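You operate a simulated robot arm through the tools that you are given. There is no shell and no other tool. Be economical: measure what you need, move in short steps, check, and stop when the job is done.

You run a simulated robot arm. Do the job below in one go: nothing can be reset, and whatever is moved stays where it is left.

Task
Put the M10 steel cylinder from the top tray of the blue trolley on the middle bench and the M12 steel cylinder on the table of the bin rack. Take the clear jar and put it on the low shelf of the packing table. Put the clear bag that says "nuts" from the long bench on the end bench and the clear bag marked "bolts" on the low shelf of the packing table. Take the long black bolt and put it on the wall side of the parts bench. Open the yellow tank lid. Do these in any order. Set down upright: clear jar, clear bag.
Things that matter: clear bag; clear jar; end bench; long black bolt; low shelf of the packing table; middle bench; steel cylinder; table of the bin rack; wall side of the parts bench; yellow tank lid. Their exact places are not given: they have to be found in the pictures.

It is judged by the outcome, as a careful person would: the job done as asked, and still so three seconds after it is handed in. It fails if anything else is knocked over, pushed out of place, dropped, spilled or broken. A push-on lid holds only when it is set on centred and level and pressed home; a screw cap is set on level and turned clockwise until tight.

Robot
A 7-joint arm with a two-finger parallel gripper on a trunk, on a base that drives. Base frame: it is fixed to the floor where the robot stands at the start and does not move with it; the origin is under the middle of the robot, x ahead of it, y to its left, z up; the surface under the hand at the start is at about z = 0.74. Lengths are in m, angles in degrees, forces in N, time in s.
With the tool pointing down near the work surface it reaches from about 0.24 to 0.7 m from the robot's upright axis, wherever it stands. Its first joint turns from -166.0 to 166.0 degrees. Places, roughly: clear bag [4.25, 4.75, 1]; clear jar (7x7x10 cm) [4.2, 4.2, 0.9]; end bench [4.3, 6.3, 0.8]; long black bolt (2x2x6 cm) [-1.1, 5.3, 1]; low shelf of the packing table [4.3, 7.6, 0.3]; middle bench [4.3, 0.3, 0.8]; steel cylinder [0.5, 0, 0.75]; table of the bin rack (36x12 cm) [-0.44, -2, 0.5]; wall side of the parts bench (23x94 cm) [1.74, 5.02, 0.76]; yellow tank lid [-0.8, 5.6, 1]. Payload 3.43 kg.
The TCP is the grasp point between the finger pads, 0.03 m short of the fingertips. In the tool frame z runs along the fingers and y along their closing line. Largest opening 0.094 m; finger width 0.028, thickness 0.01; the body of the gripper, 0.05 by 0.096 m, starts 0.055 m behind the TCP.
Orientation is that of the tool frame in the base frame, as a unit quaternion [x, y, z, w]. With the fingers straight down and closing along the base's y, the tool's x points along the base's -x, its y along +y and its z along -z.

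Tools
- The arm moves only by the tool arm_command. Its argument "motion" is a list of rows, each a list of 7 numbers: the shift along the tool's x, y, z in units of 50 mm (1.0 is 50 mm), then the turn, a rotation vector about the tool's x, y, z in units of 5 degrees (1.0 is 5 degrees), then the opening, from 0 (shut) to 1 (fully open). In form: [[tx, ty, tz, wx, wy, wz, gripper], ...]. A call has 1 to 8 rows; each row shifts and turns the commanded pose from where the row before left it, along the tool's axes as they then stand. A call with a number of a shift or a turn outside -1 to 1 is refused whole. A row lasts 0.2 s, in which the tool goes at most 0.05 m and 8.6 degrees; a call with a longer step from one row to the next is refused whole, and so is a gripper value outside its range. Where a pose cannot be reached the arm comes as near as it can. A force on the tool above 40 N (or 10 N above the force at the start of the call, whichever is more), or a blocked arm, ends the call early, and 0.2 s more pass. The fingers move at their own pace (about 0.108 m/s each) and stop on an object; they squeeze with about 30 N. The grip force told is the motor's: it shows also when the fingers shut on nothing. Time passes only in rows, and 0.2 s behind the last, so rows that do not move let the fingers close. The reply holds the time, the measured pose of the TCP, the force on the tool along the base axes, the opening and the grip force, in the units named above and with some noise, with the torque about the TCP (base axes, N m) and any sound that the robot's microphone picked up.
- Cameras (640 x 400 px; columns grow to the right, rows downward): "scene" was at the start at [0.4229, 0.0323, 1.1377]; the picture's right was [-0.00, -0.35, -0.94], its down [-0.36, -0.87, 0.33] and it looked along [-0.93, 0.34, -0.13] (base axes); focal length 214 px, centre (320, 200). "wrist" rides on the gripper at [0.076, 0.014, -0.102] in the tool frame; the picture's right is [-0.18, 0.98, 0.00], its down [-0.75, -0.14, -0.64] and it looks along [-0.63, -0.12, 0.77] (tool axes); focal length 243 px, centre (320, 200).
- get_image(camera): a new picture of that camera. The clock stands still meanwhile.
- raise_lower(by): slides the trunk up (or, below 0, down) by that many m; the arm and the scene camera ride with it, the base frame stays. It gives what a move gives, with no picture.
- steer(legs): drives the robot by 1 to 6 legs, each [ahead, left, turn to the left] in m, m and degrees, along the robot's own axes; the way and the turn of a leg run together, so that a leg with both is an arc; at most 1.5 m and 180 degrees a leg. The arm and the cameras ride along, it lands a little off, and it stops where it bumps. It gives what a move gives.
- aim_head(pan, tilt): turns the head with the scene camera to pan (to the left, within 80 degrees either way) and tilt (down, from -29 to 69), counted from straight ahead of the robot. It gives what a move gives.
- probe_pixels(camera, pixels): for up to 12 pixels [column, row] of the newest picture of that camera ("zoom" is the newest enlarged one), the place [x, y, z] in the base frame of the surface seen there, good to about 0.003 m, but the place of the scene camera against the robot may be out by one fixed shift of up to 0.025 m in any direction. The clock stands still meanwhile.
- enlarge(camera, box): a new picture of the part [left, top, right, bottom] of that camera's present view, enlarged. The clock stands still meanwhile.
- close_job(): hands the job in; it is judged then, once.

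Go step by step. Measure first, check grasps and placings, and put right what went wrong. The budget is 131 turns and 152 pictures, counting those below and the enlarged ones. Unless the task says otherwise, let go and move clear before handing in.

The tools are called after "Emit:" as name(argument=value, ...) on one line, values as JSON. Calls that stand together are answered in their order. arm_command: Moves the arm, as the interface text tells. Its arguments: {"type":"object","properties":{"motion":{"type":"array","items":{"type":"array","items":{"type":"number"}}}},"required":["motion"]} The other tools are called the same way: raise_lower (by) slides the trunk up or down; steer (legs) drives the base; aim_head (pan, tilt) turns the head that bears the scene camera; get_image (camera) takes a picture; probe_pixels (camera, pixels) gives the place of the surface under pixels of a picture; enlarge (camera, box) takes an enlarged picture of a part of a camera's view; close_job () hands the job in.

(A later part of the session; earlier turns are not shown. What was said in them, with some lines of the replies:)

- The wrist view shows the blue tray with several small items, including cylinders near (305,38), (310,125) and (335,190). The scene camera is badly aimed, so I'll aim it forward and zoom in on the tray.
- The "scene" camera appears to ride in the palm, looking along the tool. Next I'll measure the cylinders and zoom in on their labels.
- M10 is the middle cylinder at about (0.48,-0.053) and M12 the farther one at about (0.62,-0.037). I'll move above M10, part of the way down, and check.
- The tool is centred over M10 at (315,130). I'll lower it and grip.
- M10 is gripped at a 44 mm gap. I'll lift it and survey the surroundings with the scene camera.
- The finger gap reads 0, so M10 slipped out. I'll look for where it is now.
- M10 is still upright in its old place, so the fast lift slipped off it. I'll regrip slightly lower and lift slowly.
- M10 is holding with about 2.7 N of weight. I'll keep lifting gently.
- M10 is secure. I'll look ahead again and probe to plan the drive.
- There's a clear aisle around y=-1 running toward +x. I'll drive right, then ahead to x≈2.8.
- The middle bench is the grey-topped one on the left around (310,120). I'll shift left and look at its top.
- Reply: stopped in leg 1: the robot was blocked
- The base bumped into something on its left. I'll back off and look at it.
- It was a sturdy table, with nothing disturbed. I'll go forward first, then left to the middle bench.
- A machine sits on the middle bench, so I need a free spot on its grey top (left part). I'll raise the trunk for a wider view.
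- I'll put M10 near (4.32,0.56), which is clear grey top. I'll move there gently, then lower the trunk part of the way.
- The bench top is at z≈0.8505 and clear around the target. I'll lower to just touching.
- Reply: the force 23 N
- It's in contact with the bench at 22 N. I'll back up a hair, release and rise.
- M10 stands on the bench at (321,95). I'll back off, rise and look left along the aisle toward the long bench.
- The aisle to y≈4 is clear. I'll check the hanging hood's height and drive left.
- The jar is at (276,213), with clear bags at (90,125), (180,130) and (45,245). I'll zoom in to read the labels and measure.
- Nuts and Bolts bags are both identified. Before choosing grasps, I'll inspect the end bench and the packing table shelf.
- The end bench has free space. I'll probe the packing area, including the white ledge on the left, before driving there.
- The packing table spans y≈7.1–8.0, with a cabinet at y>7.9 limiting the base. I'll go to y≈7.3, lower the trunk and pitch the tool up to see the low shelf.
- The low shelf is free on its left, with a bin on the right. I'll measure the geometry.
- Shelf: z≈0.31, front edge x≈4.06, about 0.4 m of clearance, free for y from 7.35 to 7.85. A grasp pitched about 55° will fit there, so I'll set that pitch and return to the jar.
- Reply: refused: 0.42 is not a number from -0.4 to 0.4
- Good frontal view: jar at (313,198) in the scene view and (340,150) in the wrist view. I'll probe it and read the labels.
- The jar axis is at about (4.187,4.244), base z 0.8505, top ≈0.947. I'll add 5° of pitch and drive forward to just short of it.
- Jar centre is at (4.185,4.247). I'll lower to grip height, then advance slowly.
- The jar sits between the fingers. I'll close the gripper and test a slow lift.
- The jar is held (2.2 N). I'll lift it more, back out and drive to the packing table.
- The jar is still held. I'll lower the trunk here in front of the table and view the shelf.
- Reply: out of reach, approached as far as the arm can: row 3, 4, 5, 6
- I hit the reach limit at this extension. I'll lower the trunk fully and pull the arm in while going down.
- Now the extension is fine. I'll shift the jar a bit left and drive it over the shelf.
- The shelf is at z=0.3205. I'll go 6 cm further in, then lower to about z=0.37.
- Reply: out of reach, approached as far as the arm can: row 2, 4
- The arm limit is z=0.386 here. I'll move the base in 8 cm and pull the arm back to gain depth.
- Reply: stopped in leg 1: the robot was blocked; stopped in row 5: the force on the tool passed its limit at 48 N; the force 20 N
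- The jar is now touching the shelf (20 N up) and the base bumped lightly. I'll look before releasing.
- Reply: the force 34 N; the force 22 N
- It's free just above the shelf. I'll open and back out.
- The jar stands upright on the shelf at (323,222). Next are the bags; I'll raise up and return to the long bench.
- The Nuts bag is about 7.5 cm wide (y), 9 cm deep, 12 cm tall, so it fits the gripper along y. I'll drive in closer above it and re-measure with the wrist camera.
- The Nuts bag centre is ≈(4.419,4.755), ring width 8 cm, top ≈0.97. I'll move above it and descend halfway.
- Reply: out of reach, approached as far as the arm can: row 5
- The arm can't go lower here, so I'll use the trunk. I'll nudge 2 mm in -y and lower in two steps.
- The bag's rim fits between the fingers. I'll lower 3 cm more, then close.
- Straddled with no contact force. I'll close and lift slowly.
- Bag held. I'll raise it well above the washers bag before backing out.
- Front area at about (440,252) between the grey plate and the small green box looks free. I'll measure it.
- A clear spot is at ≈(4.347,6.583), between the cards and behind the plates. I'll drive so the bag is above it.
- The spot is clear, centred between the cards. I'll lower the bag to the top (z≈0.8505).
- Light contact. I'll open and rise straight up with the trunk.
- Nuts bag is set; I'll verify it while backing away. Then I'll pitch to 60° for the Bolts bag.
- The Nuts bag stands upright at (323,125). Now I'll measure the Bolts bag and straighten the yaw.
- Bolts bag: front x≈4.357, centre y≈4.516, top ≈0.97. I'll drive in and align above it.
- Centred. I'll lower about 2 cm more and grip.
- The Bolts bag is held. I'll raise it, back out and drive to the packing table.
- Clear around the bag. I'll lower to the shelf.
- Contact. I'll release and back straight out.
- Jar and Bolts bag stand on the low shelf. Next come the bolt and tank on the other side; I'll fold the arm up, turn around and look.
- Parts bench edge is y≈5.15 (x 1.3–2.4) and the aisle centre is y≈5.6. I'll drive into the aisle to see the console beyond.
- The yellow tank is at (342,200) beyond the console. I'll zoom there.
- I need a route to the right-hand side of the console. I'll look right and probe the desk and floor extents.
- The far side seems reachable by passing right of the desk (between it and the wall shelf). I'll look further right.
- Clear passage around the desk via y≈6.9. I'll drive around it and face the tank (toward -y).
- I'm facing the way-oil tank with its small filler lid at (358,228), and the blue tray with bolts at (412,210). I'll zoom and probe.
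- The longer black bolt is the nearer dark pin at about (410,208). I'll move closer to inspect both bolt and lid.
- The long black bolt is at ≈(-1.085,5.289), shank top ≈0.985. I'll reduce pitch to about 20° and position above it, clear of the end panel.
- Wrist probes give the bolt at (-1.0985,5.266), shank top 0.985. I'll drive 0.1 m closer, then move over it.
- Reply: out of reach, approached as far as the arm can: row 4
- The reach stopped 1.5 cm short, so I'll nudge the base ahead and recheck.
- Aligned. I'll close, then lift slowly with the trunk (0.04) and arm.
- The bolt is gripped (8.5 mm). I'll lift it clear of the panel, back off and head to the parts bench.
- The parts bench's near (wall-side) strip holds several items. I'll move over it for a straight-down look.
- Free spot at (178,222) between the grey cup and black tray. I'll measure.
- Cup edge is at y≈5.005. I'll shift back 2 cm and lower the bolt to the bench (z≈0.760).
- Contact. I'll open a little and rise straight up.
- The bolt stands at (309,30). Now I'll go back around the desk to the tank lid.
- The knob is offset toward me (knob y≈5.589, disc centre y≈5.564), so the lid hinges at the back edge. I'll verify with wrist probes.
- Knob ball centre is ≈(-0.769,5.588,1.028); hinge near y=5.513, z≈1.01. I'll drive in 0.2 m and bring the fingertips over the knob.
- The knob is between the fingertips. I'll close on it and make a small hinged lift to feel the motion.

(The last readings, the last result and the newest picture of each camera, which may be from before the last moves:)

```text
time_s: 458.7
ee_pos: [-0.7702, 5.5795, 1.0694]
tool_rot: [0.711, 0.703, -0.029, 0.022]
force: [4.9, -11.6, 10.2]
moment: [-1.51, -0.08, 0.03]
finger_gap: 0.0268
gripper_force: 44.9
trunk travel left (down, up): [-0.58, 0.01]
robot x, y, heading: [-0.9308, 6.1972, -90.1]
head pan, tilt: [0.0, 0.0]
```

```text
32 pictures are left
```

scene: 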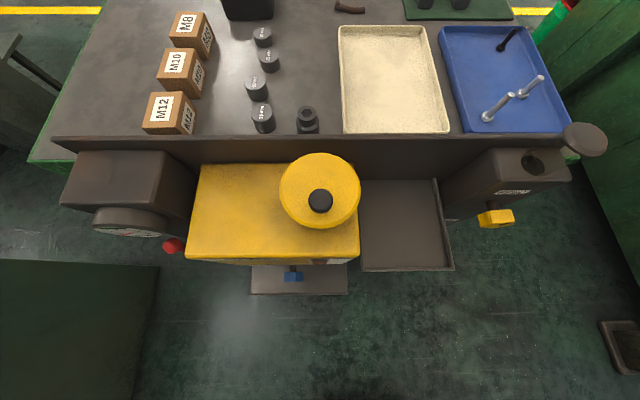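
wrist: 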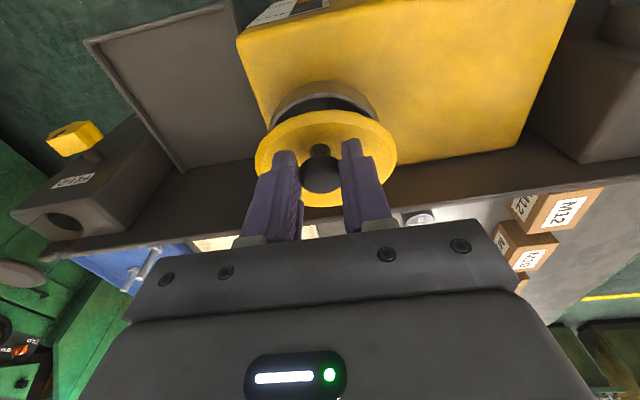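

The lid is lifting on its hinge (dark gap visible). The residual torque suggests slightly more translation per degree, so I'll continue with larger steps.

Emit:
arm_command(motion=[[-0.15, 0, -0.14, 0, 0.8, 0, 0], [-0.15, 0, -0.14, 0, 0.8, 0, 0], [-0.14, 0, -0.13, 0, 0.9, 0, 0], [0, 0, 0, 0, 0, 0, 0]])

```text
time_s: 459.7
ee_pos: [-0.7701, 5.5705, 1.0878]
tool_rot: [0.71, 0.701, 0.048, -0.055]
force: [21.7, -20.9, -16.3]
moment: [-0.74, -0.64, 0.04]
finger_gap: 0.027
gripper_force: 44.7
out of reach, approached as far as the arm can: row 3
trunk travel left (down, up): [-0.58, 0.01]
robot x, y, heading: [-0.9378, 6.1985, -89.9]
head pan, tilt: [0.0, 0.0]
```

The wrist can't tilt back further, so I'll now translate along the arc and let the knob pivot in the grip.

Emit:
arm_command(motion=[[-0.1, 0, -0.15, 0, -0.4, 0, 0], [-0.13, 0, -0.13, 0, -0.3, 0, 0], [-0.13, 0, -0.12, 0, 0, 0, 0], [0, 0, 0, 0, 0, 0, 0]])

Emit:
get_image(camera="wrist")

```text
time_s: 460.7
ee_pos: [-0.7798, 5.5521, 1.1079]
tool_rot: [0.711, 0.702, 0.027, -0.034]
force: [0.8, 0.4, -0.1]
moment: [0.01, 0.02, 0.01]
finger_gap: 0.0
gripper_force: 33.0
trunk travel left (down, up): [-0.58, 0.01]
robot x, y, heading: [-0.9372, 6.1987, -90.3]
head pan, tilt: [0.0, 0.0]
```

```text
31 pictures are left
```

wrist: 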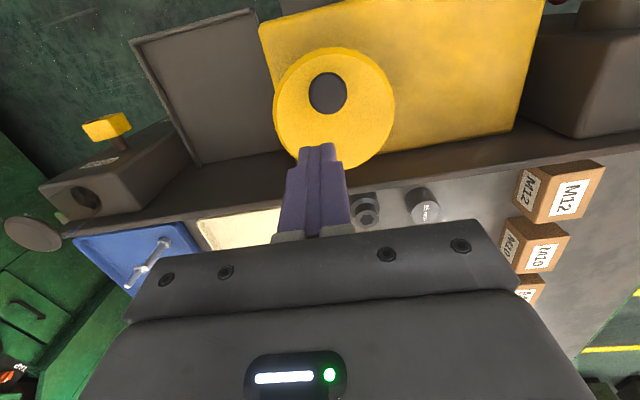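

The knob slipped and the lid fell shut, but nothing is disturbed. I'll regrip at a steep 50° pitch so the wrist can follow the lid much further.

Emit:
arm_command(motion=[[0, 0, -0.8, 0, 0, 0, 0.45], [0.6, 0.17, -0.4, 0, -1, 0, 0.45], [0.6, 0, 0, 0, -1, 0, 0.45], [0, 0, 0, 0, -1, 0, 0.45], [0, 0, 0, 0, -1, 0, 0.45], [0, 0, 0, 0, -1, 0, 0.45], [0, 0, 0, 0, -1, 0, 0.45], [0, 0, 0, 0, -1, 0, 0.45]])

Emit:
arm_command(motion=[[0, 0, 0, 0, -1, 0, 0.45], [0, 0, 0, 0, -1, 0, 0.45], [0, 0, 0, 0, -1, 0, 0.45], [0, 0, 0, 0, -1, 0, 0.45], [0, 0, 0, 0, 0, 0, 0.45]])

Emit:
steer(legs=[[0.05, 0, 0]])

Emit:
get_image(camera="wrist")

```text
time_s: 462.5
ee_pos: [-0.7662, 5.6088, 1.1722]
tool_rot: [0.686, 0.679, -0.189, 0.18]
force: [-0.1, -0.3, -0.1]
moment: [-0.03, 0.03, -0.02]
finger_gap: 0.0423
gripper_force: 0.1
trunk travel left (down, up): [-0.58, 0.01]
robot x, y, heading: [-0.9349, 6.2006, -90.0]
head pan, tilt: [0.0, 0.0]
```

```text
time_s: 463.7
ee_pos: [-0.7658, 5.6075, 1.1704]
tool_rot: [0.643, 0.638, -0.304, 0.296]
force: [-0.2, 0.1, 0.4]
moment: [-0.01, 0.0, 0.0]
finger_gap: 0.0422
gripper_force: 0.0
trunk travel left (down, up): [-0.58, 0.01]
robot x, y, heading: [-0.9336, 6.1969, -90.0]
head pan, tilt: [0.0, 0.0]
```

```text
time_s: 464.6
ee_pos: [-0.7663, 5.5568, 1.1698]
tool_rot: [0.644, 0.638, -0.304, 0.294]
force: [0.6, -1.2, 0.3]
moment: [0.04, 0.01, 0.03]
finger_gap: 0.0424
gripper_force: 0.0
trunk travel left (down, up): [-0.58, 0.01]
robot x, y, heading: [-0.9376, 6.1483, -89.9]
head pan, tilt: [0.0, 0.0]
```

```text
30 pictures are left
```

wrist: 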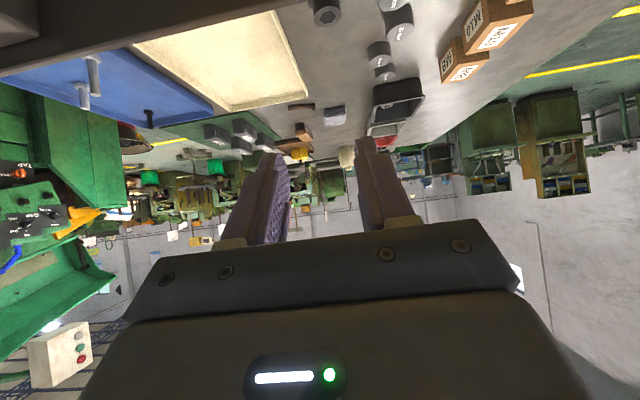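

Emit:
arm_command(motion=[[0.32, -0.05, -0.38, 0, 0, 0, 0.45], [0.32, 0, -0.38, 0, 0, 0, 0.45], [0.55, 0, 0.46, 0, 0, 0, 0.45], [0.55, 0, 0.46, 0, 0, 0, 0.45], [0.4, 0, 0.34, 0, 0, 0, 0.45], [0, 0, 0, 0, 0, 0, 0.45]])

Emit:
get_image(camera="wrist")

```text
time_s: 466.0
ee_pos: [-0.7682, 5.6091, 1.0724]
tool_rot: [0.643, 0.638, -0.304, 0.295]
force: [0.9, 0.5, -0.2]
moment: [0.0, -0.01, -0.01]
finger_gap: 0.0424
gripper_force: 0.0
trunk travel left (down, up): [-0.58, 0.01]
robot x, y, heading: [-0.9332, 6.147, -90.2]
head pan, tilt: [0.0, 0.0]
```

```text
29 pictures are left
```

wrist: 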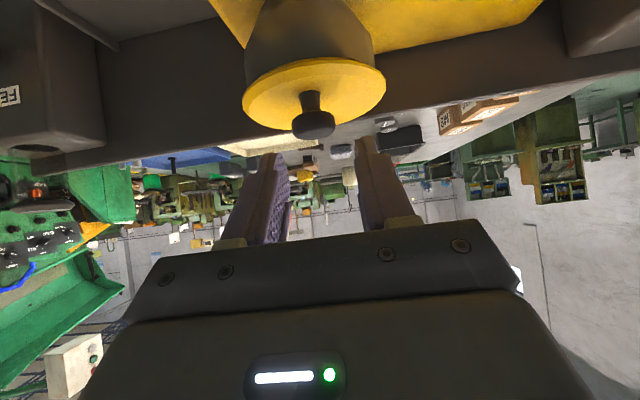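

Emit:
probe_pixels(camera="wrist", pixels=[[315, 130], [314, 120], [312, 100], [314, 64], [300, 125], [328, 125]])

```text
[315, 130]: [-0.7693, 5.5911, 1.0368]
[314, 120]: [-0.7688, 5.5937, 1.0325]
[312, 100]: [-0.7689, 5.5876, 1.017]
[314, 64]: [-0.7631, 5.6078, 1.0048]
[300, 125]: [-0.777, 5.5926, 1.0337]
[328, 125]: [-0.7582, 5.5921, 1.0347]
```

Emit:
arm_command(motion=[[0.15, 0, 0.26, 0, 0, 0, 0.45], [0.15, 0, 0.25, 0, 0, 0, 0.45], [0, 0, 0, 0, 0, 0, 0.2], [0, 0, 0, 0, 0, 0, 0], [0, 0, 0, 0, 0, 0, 0], [0, 0, 0, 0, 0, 0, 0]])

Emit:
arm_command(motion=[[-0.165, 0, -0.033, 0, 1, 0, 0], [-0.165, 0, -0.033, 0, 1, 0, 0], [-0.165, 0, -0.033, 0, 1, 0, 0], [-0.165, 0, -0.033, 0, 1, 0, 0], [0, 0, 0, 0, 0, 0, 0]])

Emit:
get_image(camera="wrist")

```text
time_s: 467.4
ee_pos: [-0.7702, 5.5989, 1.0445]
tool_rot: [0.644, 0.637, -0.305, 0.294]
force: [-5.9, 0.6, -1.9]
moment: [0.27, 0.08, -0.15]
finger_gap: 0.0267
gripper_force: 45.2
trunk travel left (down, up): [-0.58, 0.01]
robot x, y, heading: [-0.9383, 6.1464, -90.1]
head pan, tilt: [0.0, 0.0]
```

```text
time_s: 468.6
ee_pos: [-0.7706, 5.5797, 1.0736]
tool_rot: [0.686, 0.679, -0.188, 0.181]
force: [-6.6, 2.5, 15.9]
moment: [-1.08, 0.24, -0.07]
finger_gap: 0.0271
gripper_force: 44.9
trunk travel left (down, up): [-0.58, 0.01]
robot x, y, heading: [-0.9383, 6.1461, -90.3]
head pan, tilt: [0.0, 0.0]
```

```text
28 pictures are left
```

wrist: 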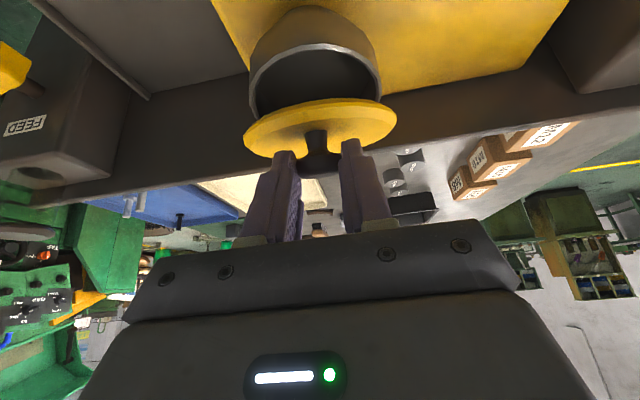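

Working: lid at about 20° and the knob is held. I'll continue with slightly more translation.

Emit:
arm_command(motion=[[-0.2, 0, -0.06, 0, 0.9, 0, 0], [-0.19, 0, -0.05, 0, 1, 0, 0], [-0.17, 0, -0.035, 0, 1, 0, 0], [-0.17, 0, -0.035, 0, 1, 0, 0], [0, 0, 0, 0, 0, 0, 0]])

Emit:
get_image(camera="wrist")

```text
time_s: 469.8
ee_pos: [-0.7708, 5.5508, 1.0967]
tool_rot: [0.708, 0.701, -0.069, 0.062]
force: [-3.3, 12.2, 4.9]
moment: [0.9, 0.07, -0.05]
finger_gap: 0.0269
gripper_force: 44.8
trunk travel left (down, up): [-0.58, 0.01]
robot x, y, heading: [-0.9371, 6.148, -90.0]
head pan, tilt: [0.0, 0.0]
```

```text
27 pictures are left
```

wrist: 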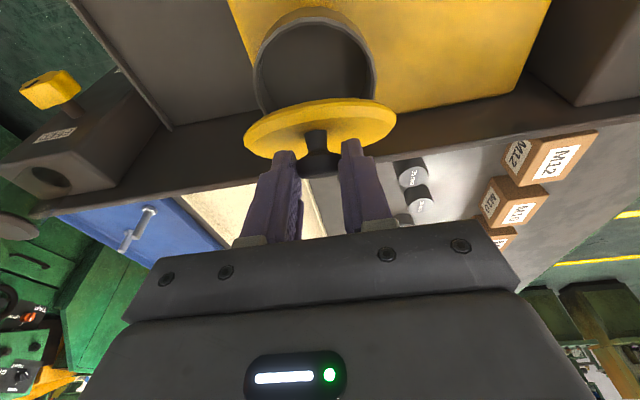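

Emit:
arm_command(motion=[[-0.15, 0, -0.01, 0, 1, 0, 0], [-0.16, 0, -0.02, 0, 1, 0, 0], [-0.16, 0, -0.02, 0, 1, 0, 0], [0, 0, 0, 0, 0, 0, 0]])

```text
time_s: 470.8
ee_pos: [-0.7695, 5.5274, 1.1033]
tool_rot: [0.712, 0.702, 0.023, -0.028]
force: [0.1, 2.9, 29.5]
moment: [-0.42, 0.01, -0.03]
finger_gap: 0.027
gripper_force: 45.6
trunk travel left (down, up): [-0.58, 0.01]
robot x, y, heading: [-0.9381, 6.1484, -90.0]
head pan, tilt: [0.0, 0.0]
```

Emit:
arm_command(motion=[[-0.1, 0, -0.09, 0, 0.7, 0, 0], [-0.17, 0, -0.04, 0, 0.8, 0, 0], [-0.17, 0, -0.02, 0, 0.8, 0, 0], [0, 0, 0, 0, 0, 0, 0]])

Emit:
get_image(camera="wrist")

```text
time_s: 471.6
ee_pos: [-0.7698, 5.5346, 1.1093]
tool_rot: [0.703, 0.698, 0.095, -0.094]
force: [16.6, -12.5, -24.0]
moment: [-0.59, -0.49, -0.13]
finger_gap: 0.0273
gripper_force: 44.7
out of reach, approached as far as the arm can: row 2, 3
trunk travel left (down, up): [-0.58, 0.01]
robot x, y, heading: [-0.9318, 6.1467, -89.7]
head pan, tilt: [0.0, 0.0]
stopped in row 4: the force on the tool passed its limit at 46 N (the readings are from after the stop); the commanded pose is now the measured one
```

```text
26 pictures are left
```

wrist: 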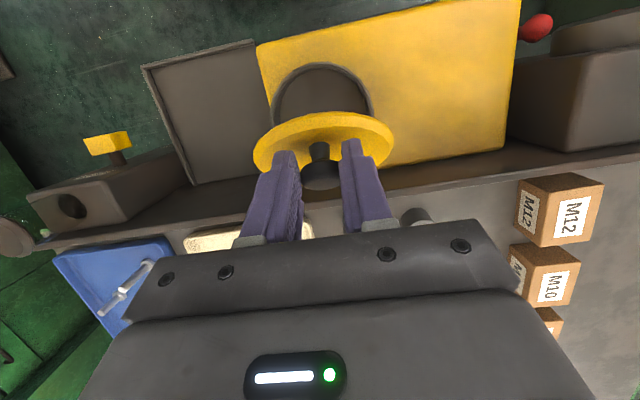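

Still gripped, lid at about 60°. The required motion is now mostly forward, so I'll drive the base ahead 3 cm.

Emit:
steer(legs=[[0.03, 0, 0]])

Emit:
get_image(camera="wrist")

```text
time_s: 472.5
ee_pos: [-0.7714, 5.5065, 1.1144]
tool_rot: [0.704, 0.698, 0.092, -0.092]
force: [23.0, -7.1, 9.1]
moment: [-0.76, -0.76, -0.1]
finger_gap: 0.0269
gripper_force: 44.9
trunk travel left (down, up): [-0.58, 0.01]
robot x, y, heading: [-0.9315, 6.1181, -90.1]
head pan, tilt: [0.0, 0.0]
```

```text
25 pictures are left
```

wrist: 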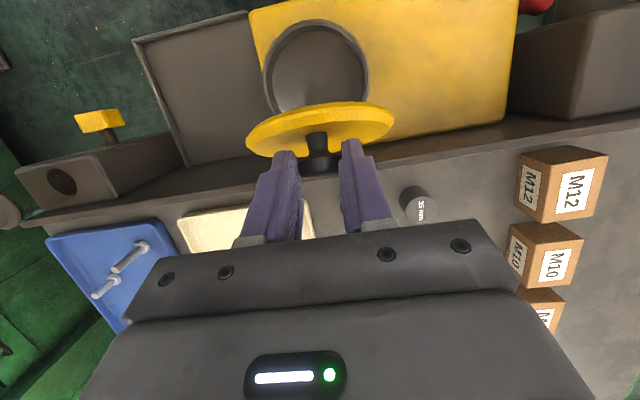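

Lid at about 70°. Another 3 cm forward, then slightly down.

Emit:
steer(legs=[[0.03, 0, 0]])

Emit:
raise_lower(by=-0.008)

Emit:
get_image(camera="wrist")

```text
time_s: 473.3
ee_pos: [-0.771, 5.4738, 1.1118]
tool_rot: [0.704, 0.698, 0.092, -0.092]
force: [10.6, -1.9, -11.4]
moment: [-0.48, -0.14, -0.17]
finger_gap: 0.0271
gripper_force: 45.0
trunk travel left (down, up): [-0.58, 0.01]
robot x, y, heading: [-0.9341, 6.0887, -90.0]
head pan, tilt: [0.0, 0.0]
```

```text
time_s: 473.9
ee_pos: [-0.7717, 5.4753, 1.1085]
tool_rot: [0.704, 0.698, 0.092, -0.089]
force: [5.3, -4.9, 31.4]
moment: [0.27, -0.16, -0.08]
finger_gap: 0.0273
gripper_force: 45.3
trunk travel left (down, up): [-0.572, 0.018]
robot x, y, heading: [-0.9344, 6.0895, -89.9]
head pan, tilt: [0.0, 0.0]
```

```text
24 pictures are left
```

wrist: 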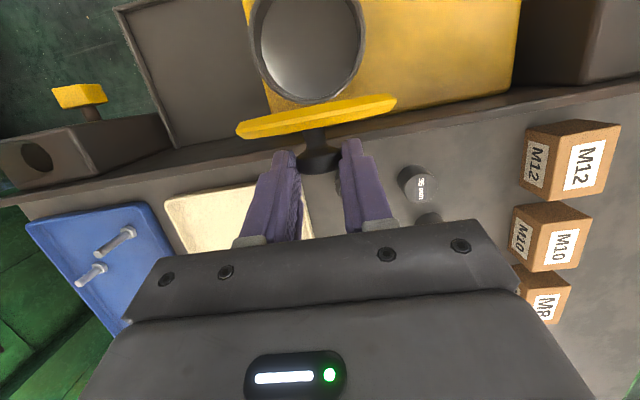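

Lid is near vertical. I'll raise slightly and advance 2 cm more.

Emit:
raise_lower(by=0.005)

Emit:
steer(legs=[[0.022, 0, 0]])

Emit:
get_image(camera="wrist")

```text
time_s: 474.4
ee_pos: [-0.7703, 5.4736, 1.1084]
tool_rot: [0.704, 0.698, 0.092, -0.093]
force: [7.9, -11.1, -4.5]
moment: [-1.33, -0.3, -0.08]
finger_gap: 0.0267
gripper_force: 45.4
trunk travel left (down, up): [-0.577, 0.013]
robot x, y, heading: [-0.9358, 6.0851, -89.9]
head pan, tilt: [0.0, 0.0]
```

```text
time_s: 475.2
ee_pos: [-0.7701, 5.4534, 1.1107]
tool_rot: [0.705, 0.698, 0.093, -0.091]
force: [7.1, 11.3, -6.8]
moment: [0.93, -0.17, -0.18]
finger_gap: 0.0258
gripper_force: 44.8
trunk travel left (down, up): [-0.577, 0.013]
robot x, y, heading: [-0.9323, 6.0666, -89.9]
head pan, tilt: [0.0, 0.0]
```

```text
23 pictures are left
```

wrist: 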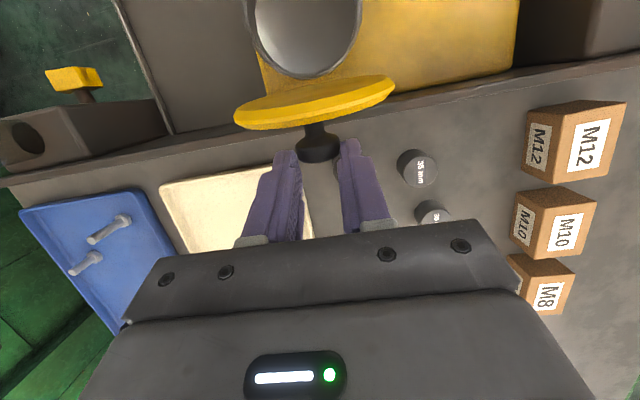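

The lid looks just past vertical (underside visible). I'll push it a bit further forward and down with the arm.

Emit:
arm_command(motion=[[-0.11, 0, 0.03, 0, -0.5, 0, 0], [-0.11, 0, 0.03, 0, -0.5, 0, 0], [-0.11, 0, 0.04, 0, -0.5, 0, 0], [-0.11, 0, 0.04, 0, -0.5, 0, 0], [0, 0, 0, 0, 0, 0, 0]])

Emit:
get_image(camera="wrist")

```text
time_s: 476.4
ee_pos: [-0.7707, 5.4336, 1.099]
tool_rot: [0.71, 0.703, 0.031, -0.03]
force: [6.1, -2.7, 11.9]
moment: [0.57, -0.27, -0.11]
finger_gap: 0.0251
gripper_force: 44.8
trunk travel left (down, up): [-0.577, 0.013]
robot x, y, heading: [-0.9371, 6.0681, -90.0]
head pan, tilt: [0.0, 0.0]
```

```text
22 pictures are left
```

wrist: 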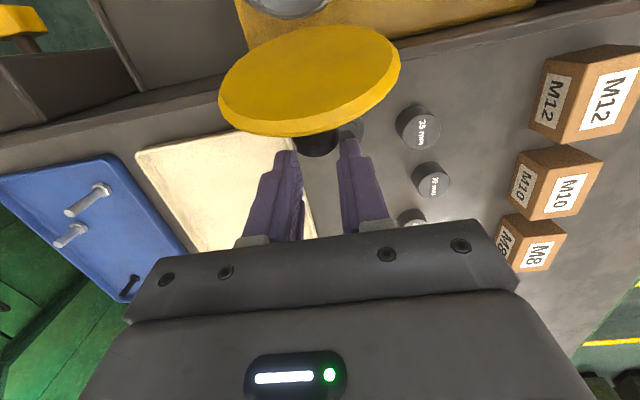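

The lid is well past vertical (underside visible). I'll release and retract upward.

Emit:
arm_command(motion=[[0, 0, 0, 0, 0, 0, 0.3], [0, 0, 0, 0, 0, 0, 0.6], [0, 0, 0, 0, 0, 0, 0.6], [0, 0, -0.5, 0, 0, 0, 0.6], [0, 0, -0.8, 0, 0, 0, 0.6], [0.3, 0, -0.8, 0, -0.8, 0, 0.6], [0.5, 0, -0.6, 0, -0.8, 0, 0.6], [0.5, 0, -0.3, 0, -0.8, 0, 0.6]])

Emit:
get_image(camera="wrist")

```text
time_s: 478.2
ee_pos: [-0.7708, 5.4916, 1.2504]
tool_rot: [0.709, 0.702, -0.043, 0.044]
force: [1.2, 0.5, 0.2]
moment: [-0.04, 0.02, -0.01]
finger_gap: 0.0566
gripper_force: 0.1
trunk travel left (down, up): [-0.577, 0.013]
robot x, y, heading: [-0.9344, 6.0648, -90.2]
head pan, tilt: [0.0, 0.0]
```

```text
21 pictures are left
```

wrist: 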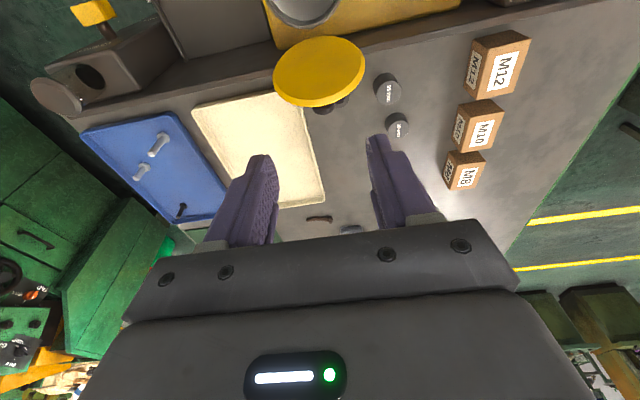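

The lid stays open with its underside up at (318,72), and the sockets still stand. Now for M12: I'll drive back by the known route (parts aisle, then the east aisle).

Emit:
steer(legs=[[-0.83, 0, 0.2], [0, 1.0, 0], [0, 0.98, 0], [1.28, 0, 0], [0, 1.1, 0], [0, 1.1, 0]])

Emit:
arm_command(motion=[[0, 0, 0, 0, 0.7, 0, 1], [0, 0, 0, 0, 0.7, 0, 1]])

```text
time_s: 508.8
ee_pos: [3.4517, 5.1009, 1.2498]
tool_rot: [0.703, 0.708, -0.043, 0.044]
force: [-0.3, 0.1, -0.5]
moment: [0.01, 0.03, 0.01]
finger_gap: 0.0563
gripper_force: 0.0
trunk travel left (down, up): [-0.577, 0.013]
robot x, y, heading: [3.2804, 5.6727, -88.9]
head pan, tilt: [0.0, 0.0]
```

```text
time_s: 509.4
ee_pos: [3.4511, 5.1011, 1.2502]
tool_rot: [0.704, 0.71, 0.001, 0.0]
force: [0.2, 0.0, 0.3]
moment: [0.01, -0.02, -0.01]
finger_gap: 0.0939
gripper_force: 0.1
trunk travel left (down, up): [-0.577, 0.013]
robot x, y, heading: [3.2766, 5.6747, -88.6]
head pan, tilt: [0.0, 0.0]
```

Emit:
steer(legs=[[1.4, 0, -1.2], [1.4, 0, 0], [1.4, 0, 0], [1.4, 0, 0], [0.95, 0, 0], [0, 0, 90]])

```text
time_s: 544.4
ee_pos: [3.8894, -0.7034, 1.2484]
tool_rot: [0.014, 1.0, 0.001, -0.001]
force: [0.5, 0.2, -0.5]
moment: [0.03, -0.01, 0.02]
finger_gap: 0.0942
gripper_force: 0.0
trunk travel left (down, up): [-0.577, 0.013]
robot x, y, heading: [3.3076, -0.8548, -0.9]
head pan, tilt: [0.0, 0.0]
```

Emit:
steer(legs=[[-1.2, -0.15, 0.9], [-1.2, 0, 0], [-0.93, 0, 0], [0, 0.81, 0]])

Emit:
raise_lower(by=-0.25)

Emit:
get_image(camera="wrist")

```text
time_s: 564.5
ee_pos: [0.5577, -0.0297, 1.2501]
tool_rot: [0.002, 1.0, 0.001, -0.001]
force: [-0.6, -0.8, 0.0]
moment: [-0.06, 0.02, -0.01]
finger_gap: 0.0939
gripper_force: 0.0
trunk travel left (down, up): [-0.577, 0.013]
robot x, y, heading: [-0.0177, -0.1973, 0.5]
head pan, tilt: [0.0, 0.0]
```

```text
time_s: 567.1
ee_pos: [0.5574, -0.0298, 0.9999]
tool_rot: [0.003, 1.0, 0.001, -0.001]
force: [-0.1, 0.3, 0.3]
moment: [0.0, 0.04, 0.01]
finger_gap: 0.0939
gripper_force: 0.0
trunk travel left (down, up): [-0.327, 0.263]
robot x, y, heading: [-0.0152, -0.1901, 0.5]
head pan, tilt: [0.0, 0.0]
```

```text
20 pictures are left
```

wrist: 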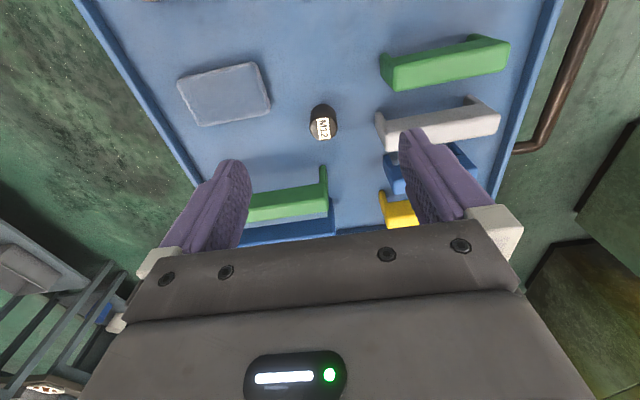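

Emit:
probe_pixels(camera="wrist", pixels=[[323, 129], [311, 131], [335, 128], [323, 113], [378, 118], [385, 135], [328, 170], [325, 205]])

```text
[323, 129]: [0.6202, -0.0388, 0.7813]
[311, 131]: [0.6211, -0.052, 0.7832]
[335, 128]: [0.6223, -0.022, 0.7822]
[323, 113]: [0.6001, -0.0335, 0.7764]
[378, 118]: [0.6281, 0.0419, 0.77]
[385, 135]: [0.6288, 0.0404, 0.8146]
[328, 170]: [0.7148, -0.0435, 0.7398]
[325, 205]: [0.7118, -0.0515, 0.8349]
```

M12 centre is (0.620,-0.037) and the nearest bridge is at y≥0.04. I'll descend and grip.

Emit:
arm_command(motion=[[-0.63, -0.07, 0, 0, 0, 0, 0.75], [-0.62, -0.07, 0, 0, 0, 0, 0.75], [0, 0, 0.95, 0, 0, 0, 0.75], [0, 0, 0.95, 0, 0, 0, 0.75], [0, 0, 0.95, 0, 0, 0, 0.75], [0, 0, 0.95, 0, 0, 0, 0.75], [0, 0, 0.72, 0, 0, 0, 0.75], [0, 0, 0, 0, 0, 0, 0.75]])

Emit:
get_image(camera="wrist")

Emit:
arm_command(motion=[[0, 0, 0, 0, 0, 0, 0], [0, 0, 0, 0, 0, 0, 0], [0, 0, 0, 0, 0, 0, 0], [0, 0, 0, 0, 0, 0, 0]])

Emit:
raise_lower(by=0.08)

```text
time_s: 568.9
ee_pos: [0.617, -0.0367, 0.7885]
tool_rot: [0.002, 1.0, 0.003, 0.004]
force: [3.6, 2.7, 28.0]
moment: [-0.7, -2.56, 0.33]
finger_gap: 0.0705
gripper_force: 0.1
out of reach, approached as far as the arm can: row 7
trunk travel left (down, up): [-0.327, 0.263]
robot x, y, heading: [-0.0208, -0.1934, 0.4]
head pan, tilt: [0.0, 0.0]
```

```text
19 pictures are left
```

wrist: 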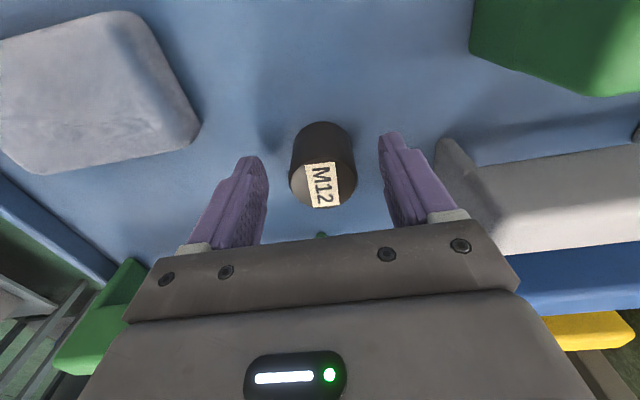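

```text
time_s: 569.9
ee_pos: [0.6146, -0.0363, 0.7887]
tool_rot: [0.002, 1.0, 0.001, 0.003]
force: [5.9, 4.1, 36.6]
moment: [-0.91, -3.19, 0.48]
finger_gap: 0.039
gripper_force: 30.6
trunk travel left (down, up): [-0.327, 0.263]
robot x, y, heading: [-0.0157, -0.1954, 0.4]
head pan, tilt: [0.0, 0.0]
```

```text
time_s: 571.1
ee_pos: [0.6148, -0.0374, 0.8636]
tool_rot: [0.003, 1.0, 0.001, -0.001]
force: [0.1, 0.0, -3.8]
moment: [-0.02, 0.02, 0.01]
finger_gap: 0.0392
gripper_force: 29.7
trunk travel left (down, up): [-0.407, 0.183]
robot x, y, heading: [-0.0182, -0.1912, 0.3]
head pan, tilt: [0.0, 0.0]
```

M12 is gripped. The hand's front seems to have pressed on the far green bridge, so I'll check it.

Emit:
get_image(camera="scene")

Emit:
get_image(camera="wrist")

Emit:
raise_lower(by=0.15)

Emit:
get_image(camera="scene")

```text
18 pictures are left
```

scene: 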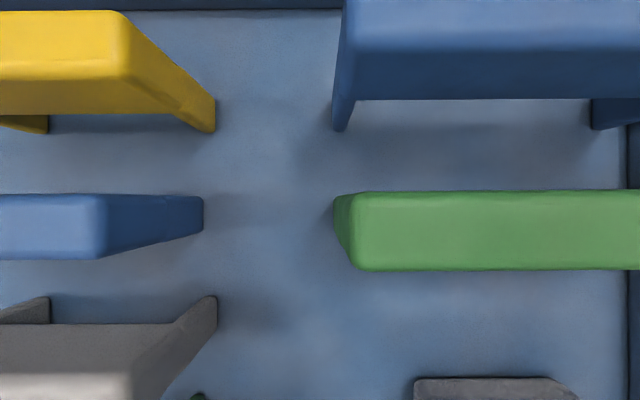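

```text
17 pictures are left
```

wrist: 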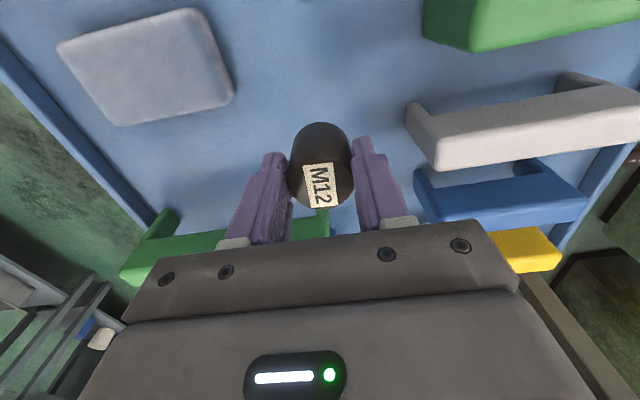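

```text
time_s: 572.8
ee_pos: [0.6156, -0.0375, 1.0139]
tool_rot: [0.003, 1.0, 0.001, -0.001]
force: [-0.8, 0.1, -2.5]
moment: [0.0, 0.04, 0.01]
finger_gap: 0.0391
gripper_force: 30.3
trunk travel left (down, up): [-0.557, 0.033]
robot x, y, heading: [-0.0162, -0.1964, 0.4]
head pan, tilt: [0.0, 0.0]
```

```text
16 pictures are left
```

scene: 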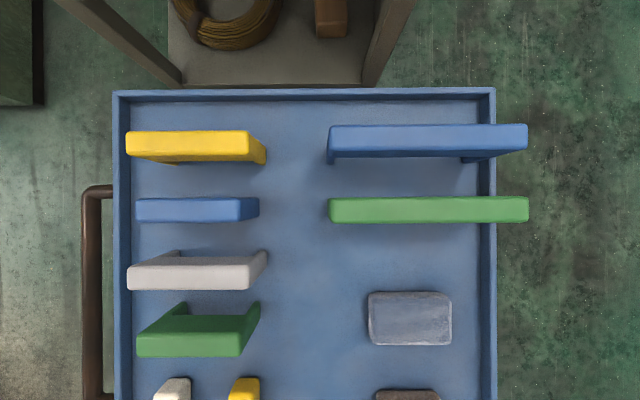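

Everything on the tray is in place and M12 is held. Now to the bin rack: I'll turn right and approach.

Emit:
steer(legs=[[-0.25, 0, 0], [0, 0, -90.4], [0.8, 0, 0], [0, -0.33, 0]])

Emit:
aim_head(pan=0, tilt=-20)

Emit:
get_image(camera="scene")

Emit:
get_image(camera="wrist")

Emit:
probe_pixels(camera="scene", pixels=[[320, 100], [320, 150], [320, 200], [320, 250], [320, 300], [320, 350], [250, 250], [400, 250], [250, 300], [400, 300], [480, 250], [160, 250]])

```text
time_s: 584.2
ee_pos: [-0.4524, -1.638, 1.0153]
tool_rot: [0.713, 0.701, 0.002, 0.001]
force: [-1.2, -0.3, -3.9]
moment: [0.0, -0.05, -0.01]
finger_gap: 0.0394
gripper_force: 30.2
trunk travel left (down, up): [-0.557, 0.033]
robot x, y, heading: [-0.6046, -1.0017, -90.1]
head pan, tilt: [0.0, 0.0]
```

```text
time_s: 585.0
ee_pos: [-0.451, -1.6372, 1.0149]
tool_rot: [0.713, 0.701, 0.001, 0.0]
force: [-0.4, -0.6, -5.1]
moment: [0.03, 0.02, -0.02]
finger_gap: 0.0392
gripper_force: 30.4
trunk travel left (down, up): [-0.557, 0.033]
robot x, y, heading: [-0.6016, -1.0011, -90.5]
head pan, tilt: [0.0, -20.0]
```

```text
15 pictures are left
```

scene: 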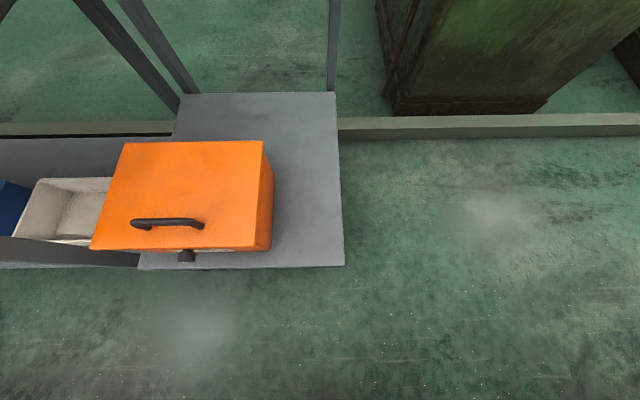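

```text
14 pictures are left
```

wrist: 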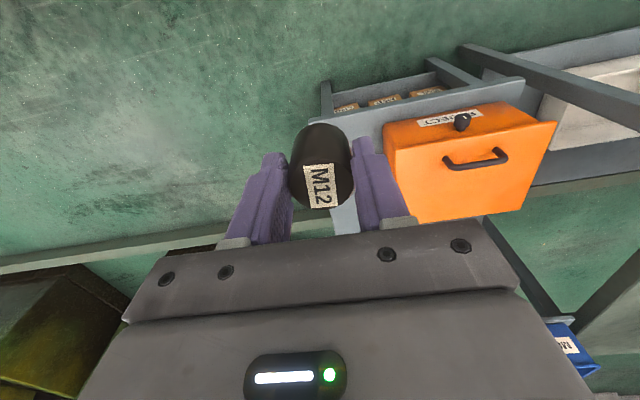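

```text
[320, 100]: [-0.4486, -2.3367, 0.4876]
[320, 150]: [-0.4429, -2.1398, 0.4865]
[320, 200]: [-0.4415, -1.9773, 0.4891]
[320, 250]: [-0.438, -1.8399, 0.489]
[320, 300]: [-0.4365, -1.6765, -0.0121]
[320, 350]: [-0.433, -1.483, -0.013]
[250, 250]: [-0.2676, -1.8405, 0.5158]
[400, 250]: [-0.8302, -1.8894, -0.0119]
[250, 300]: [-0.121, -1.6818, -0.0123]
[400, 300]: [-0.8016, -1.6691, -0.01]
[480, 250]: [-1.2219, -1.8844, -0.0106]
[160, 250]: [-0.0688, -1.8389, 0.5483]
```

The table's free strip is centred at x≈-0.44, with the surface z≈0.50 true. I'll drive M12 above (-0.44,-1.97) and lower.

Emit:
steer(legs=[[0.33, 0.008, 0.3]])

Emit:
raise_lower(by=-0.38)

Emit:
get_image(camera="wrist")

Emit:
probe_pixels(camera="wrist", pixels=[[320, 100], [270, 100], [370, 100], [250, 140], [380, 140], [320, 60], [240, 100], [400, 100], [430, 140]])

```text
time_s: 587.2
ee_pos: [-0.4405, -1.9698, 1.0137]
tool_rot: [0.711, 0.703, 0.001, 0.0]
force: [0.1, -0.1, -4.4]
moment: [0.04, 0.0, 0.03]
finger_gap: 0.0393
gripper_force: 29.6
trunk travel left (down, up): [-0.557, 0.033]
robot x, y, heading: [-0.5943, -1.3324, -89.9]
head pan, tilt: [0.0, -20.0]
```

```text
time_s: 590.9
ee_pos: [-0.44, -1.9696, 0.6342]
tool_rot: [0.711, 0.703, 0.001, -0.001]
force: [-1.3, 0.1, -4.1]
moment: [0.05, 0.0, -0.03]
finger_gap: 0.0393
gripper_force: 29.8
trunk travel left (down, up): [-0.177, 0.413]
robot x, y, heading: [-0.5916, -1.3326, -90.0]
head pan, tilt: [0.0, -20.0]
```

```text
13 pictures are left
```

wrist: 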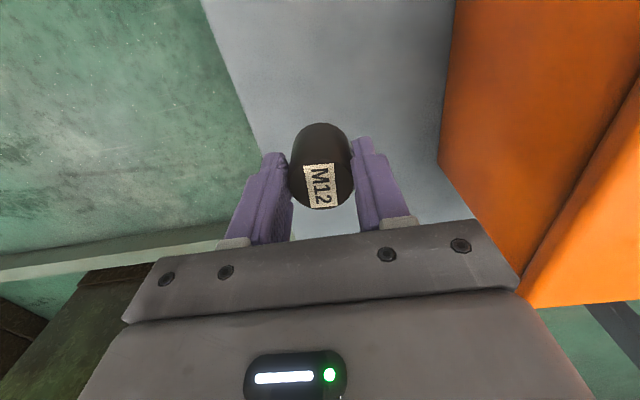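

```text
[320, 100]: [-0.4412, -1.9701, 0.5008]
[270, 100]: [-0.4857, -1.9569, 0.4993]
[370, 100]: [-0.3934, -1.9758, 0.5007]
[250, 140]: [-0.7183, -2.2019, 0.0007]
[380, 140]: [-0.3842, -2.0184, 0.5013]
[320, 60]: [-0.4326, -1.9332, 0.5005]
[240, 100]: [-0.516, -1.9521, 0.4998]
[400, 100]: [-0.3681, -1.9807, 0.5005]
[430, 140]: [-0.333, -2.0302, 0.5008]
```

Centred over the table (z=0.5005). I'll lower to contact.

Emit:
raise_lower(by=-0.08)

Emit:
arm_command(motion=[[0, 0, 0.06, 0, 0, 0, 0], [0, 0, 0.04, 0, 0, 0, 0], [0, 0, 0, 0, 0, 0, 0]])

```text
time_s: 592.1
ee_pos: [-0.4417, -1.9674, 0.5543]
tool_rot: [0.711, 0.703, 0.001, -0.001]
force: [0.1, 0.5, -4.7]
moment: [0.03, -0.05, -0.01]
finger_gap: 0.0395
gripper_force: 30.9
trunk travel left (down, up): [-0.097, 0.493]
robot x, y, heading: [-0.597, -1.3322, -89.8]
head pan, tilt: [0.0, -20.0]
```

```text
time_s: 592.9
ee_pos: [-0.4417, -1.9672, 0.5535]
tool_rot: [0.712, 0.702, 0.002, 0.0]
force: [-0.2, -0.9, -3.9]
moment: [0.06, 0.01, -0.01]
finger_gap: 0.0392
gripper_force: 30.5
trunk travel left (down, up): [-0.097, 0.493]
robot x, y, heading: [-0.5951, -1.3342, -90.3]
head pan, tilt: [0.0, -20.0]
```

The arm is at its limit, so I'll use the trunk for the last millimetres.

Emit:
raise_lower(by=-0.004)

Emit:
raise_lower(by=-0.002)

```text
time_s: 593.4
ee_pos: [-0.443, -1.9678, 0.55]
tool_rot: [0.712, 0.702, 0.001, 0.001]
force: [0.0, 0.3, 4.6]
moment: [-0.13, 0.07, 0.0]
finger_gap: 0.0391
gripper_force: 30.1
trunk travel left (down, up): [-0.093, 0.497]
robot x, y, heading: [-0.5934, -1.3343, -90.0]
head pan, tilt: [0.0, -20.0]
```

```text
time_s: 593.9
ee_pos: [-0.4418, -1.968, 0.5492]
tool_rot: [0.711, 0.703, 0.0, 0.002]
force: [-0.7, 3.5, 21.1]
moment: [-0.32, 0.1, 0.07]
finger_gap: 0.0392
gripper_force: 30.4
trunk travel left (down, up): [-0.091, 0.499]
robot x, y, heading: [-0.5926, -1.3414, -90.1]
head pan, tilt: [0.0, -20.0]
```

Firm contact (21 N). I'll ease 1 mm, release and rise.

Emit:
raise_lower(by=0.001)

Emit:
arm_command(motion=[[0, 0, 0, 0, 0, 0, 0.6], [0, 0, 0, 0, 0, 0, 0.75], [0, 0, 0, 0, 0, 0, 0.75]])

Emit:
raise_lower(by=0.25)

Emit:
get_image(camera="wrist")

```text
time_s: 594.4
ee_pos: [-0.441, -1.9672, 0.5489]
tool_rot: [0.711, 0.703, -0.001, 0.002]
force: [0.6, -3.1, 19.1]
moment: [-0.58, -0.04, 0.06]
finger_gap: 0.0394
gripper_force: 30.0
trunk travel left (down, up): [-0.092, 0.498]
robot x, y, heading: [-0.5902, -1.3351, -90.2]
head pan, tilt: [0.0, -20.0]
```

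```text
time_s: 595.2
ee_pos: [-0.4421, -1.9678, 0.5469]
tool_rot: [0.711, 0.703, 0.001, 0.001]
force: [-0.3, -0.1, -0.3]
moment: [0.01, -0.01, -0.01]
finger_gap: 0.0706
gripper_force: 0.1
trunk travel left (down, up): [-0.092, 0.498]
robot x, y, heading: [-0.5952, -1.3342, -90.1]
head pan, tilt: [0.0, -20.0]
```

```text
time_s: 597.8
ee_pos: [-0.4418, -1.9673, 0.7974]
tool_rot: [0.711, 0.703, 0.001, 0.0]
force: [0.8, -0.1, -0.5]
moment: [-0.02, 0.01, 0.01]
finger_gap: 0.0706
gripper_force: 0.1
trunk travel left (down, up): [-0.342, 0.248]
robot x, y, heading: [-0.5965, -1.3368, -90.1]
head pan, tilt: [0.0, -20.0]
```

```text
12 pictures are left
```

wrist: 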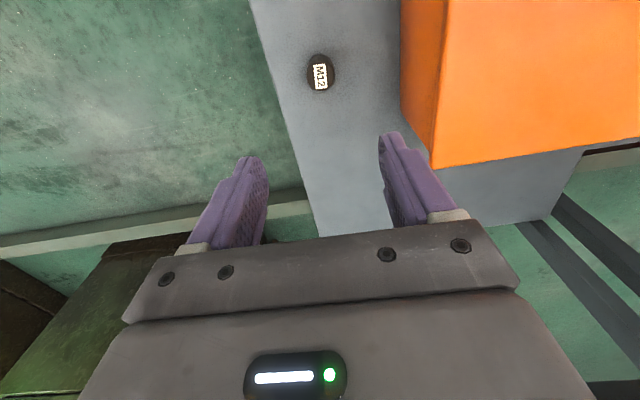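

M12 stands upright on the bin-rack table at (320,72) and the gripper is clear, so every part of the task is done; handing in.

Emit:
close_job()

```text
The job is handed in.
```

Every part of the task was done, and the job is handed in. I checked each placement with a camera picture or probe just after setting it down.

- **M10 cylinder:** upright on the middle bench. It slipped once on the first lift and stayed upright in the tray.
- **M12 cylinder:** upright on the table of the bin rack, beside the orange box. While gripping it, the hand pressed briefly on something in the tray, probably the green bridge. Everything was still in place when I checked.
- **Clear jar and "bolts" bag:** both upright on the low shelf of the packing table.
- **"Nuts" bag:** upright on the end bench, between the M10 and M6 cards.
- **Long black bolt:** standing on the wall side of the parts bench.
- **Yellow tank lid:** open past vertical, and it stayed open after I let go. It fell shut on my first try.

The base also bumped twice on the way: once against a table near the middle bench, and once at the packing table while I was placing the jar. I saw nothing displaced in the pictures after either one.
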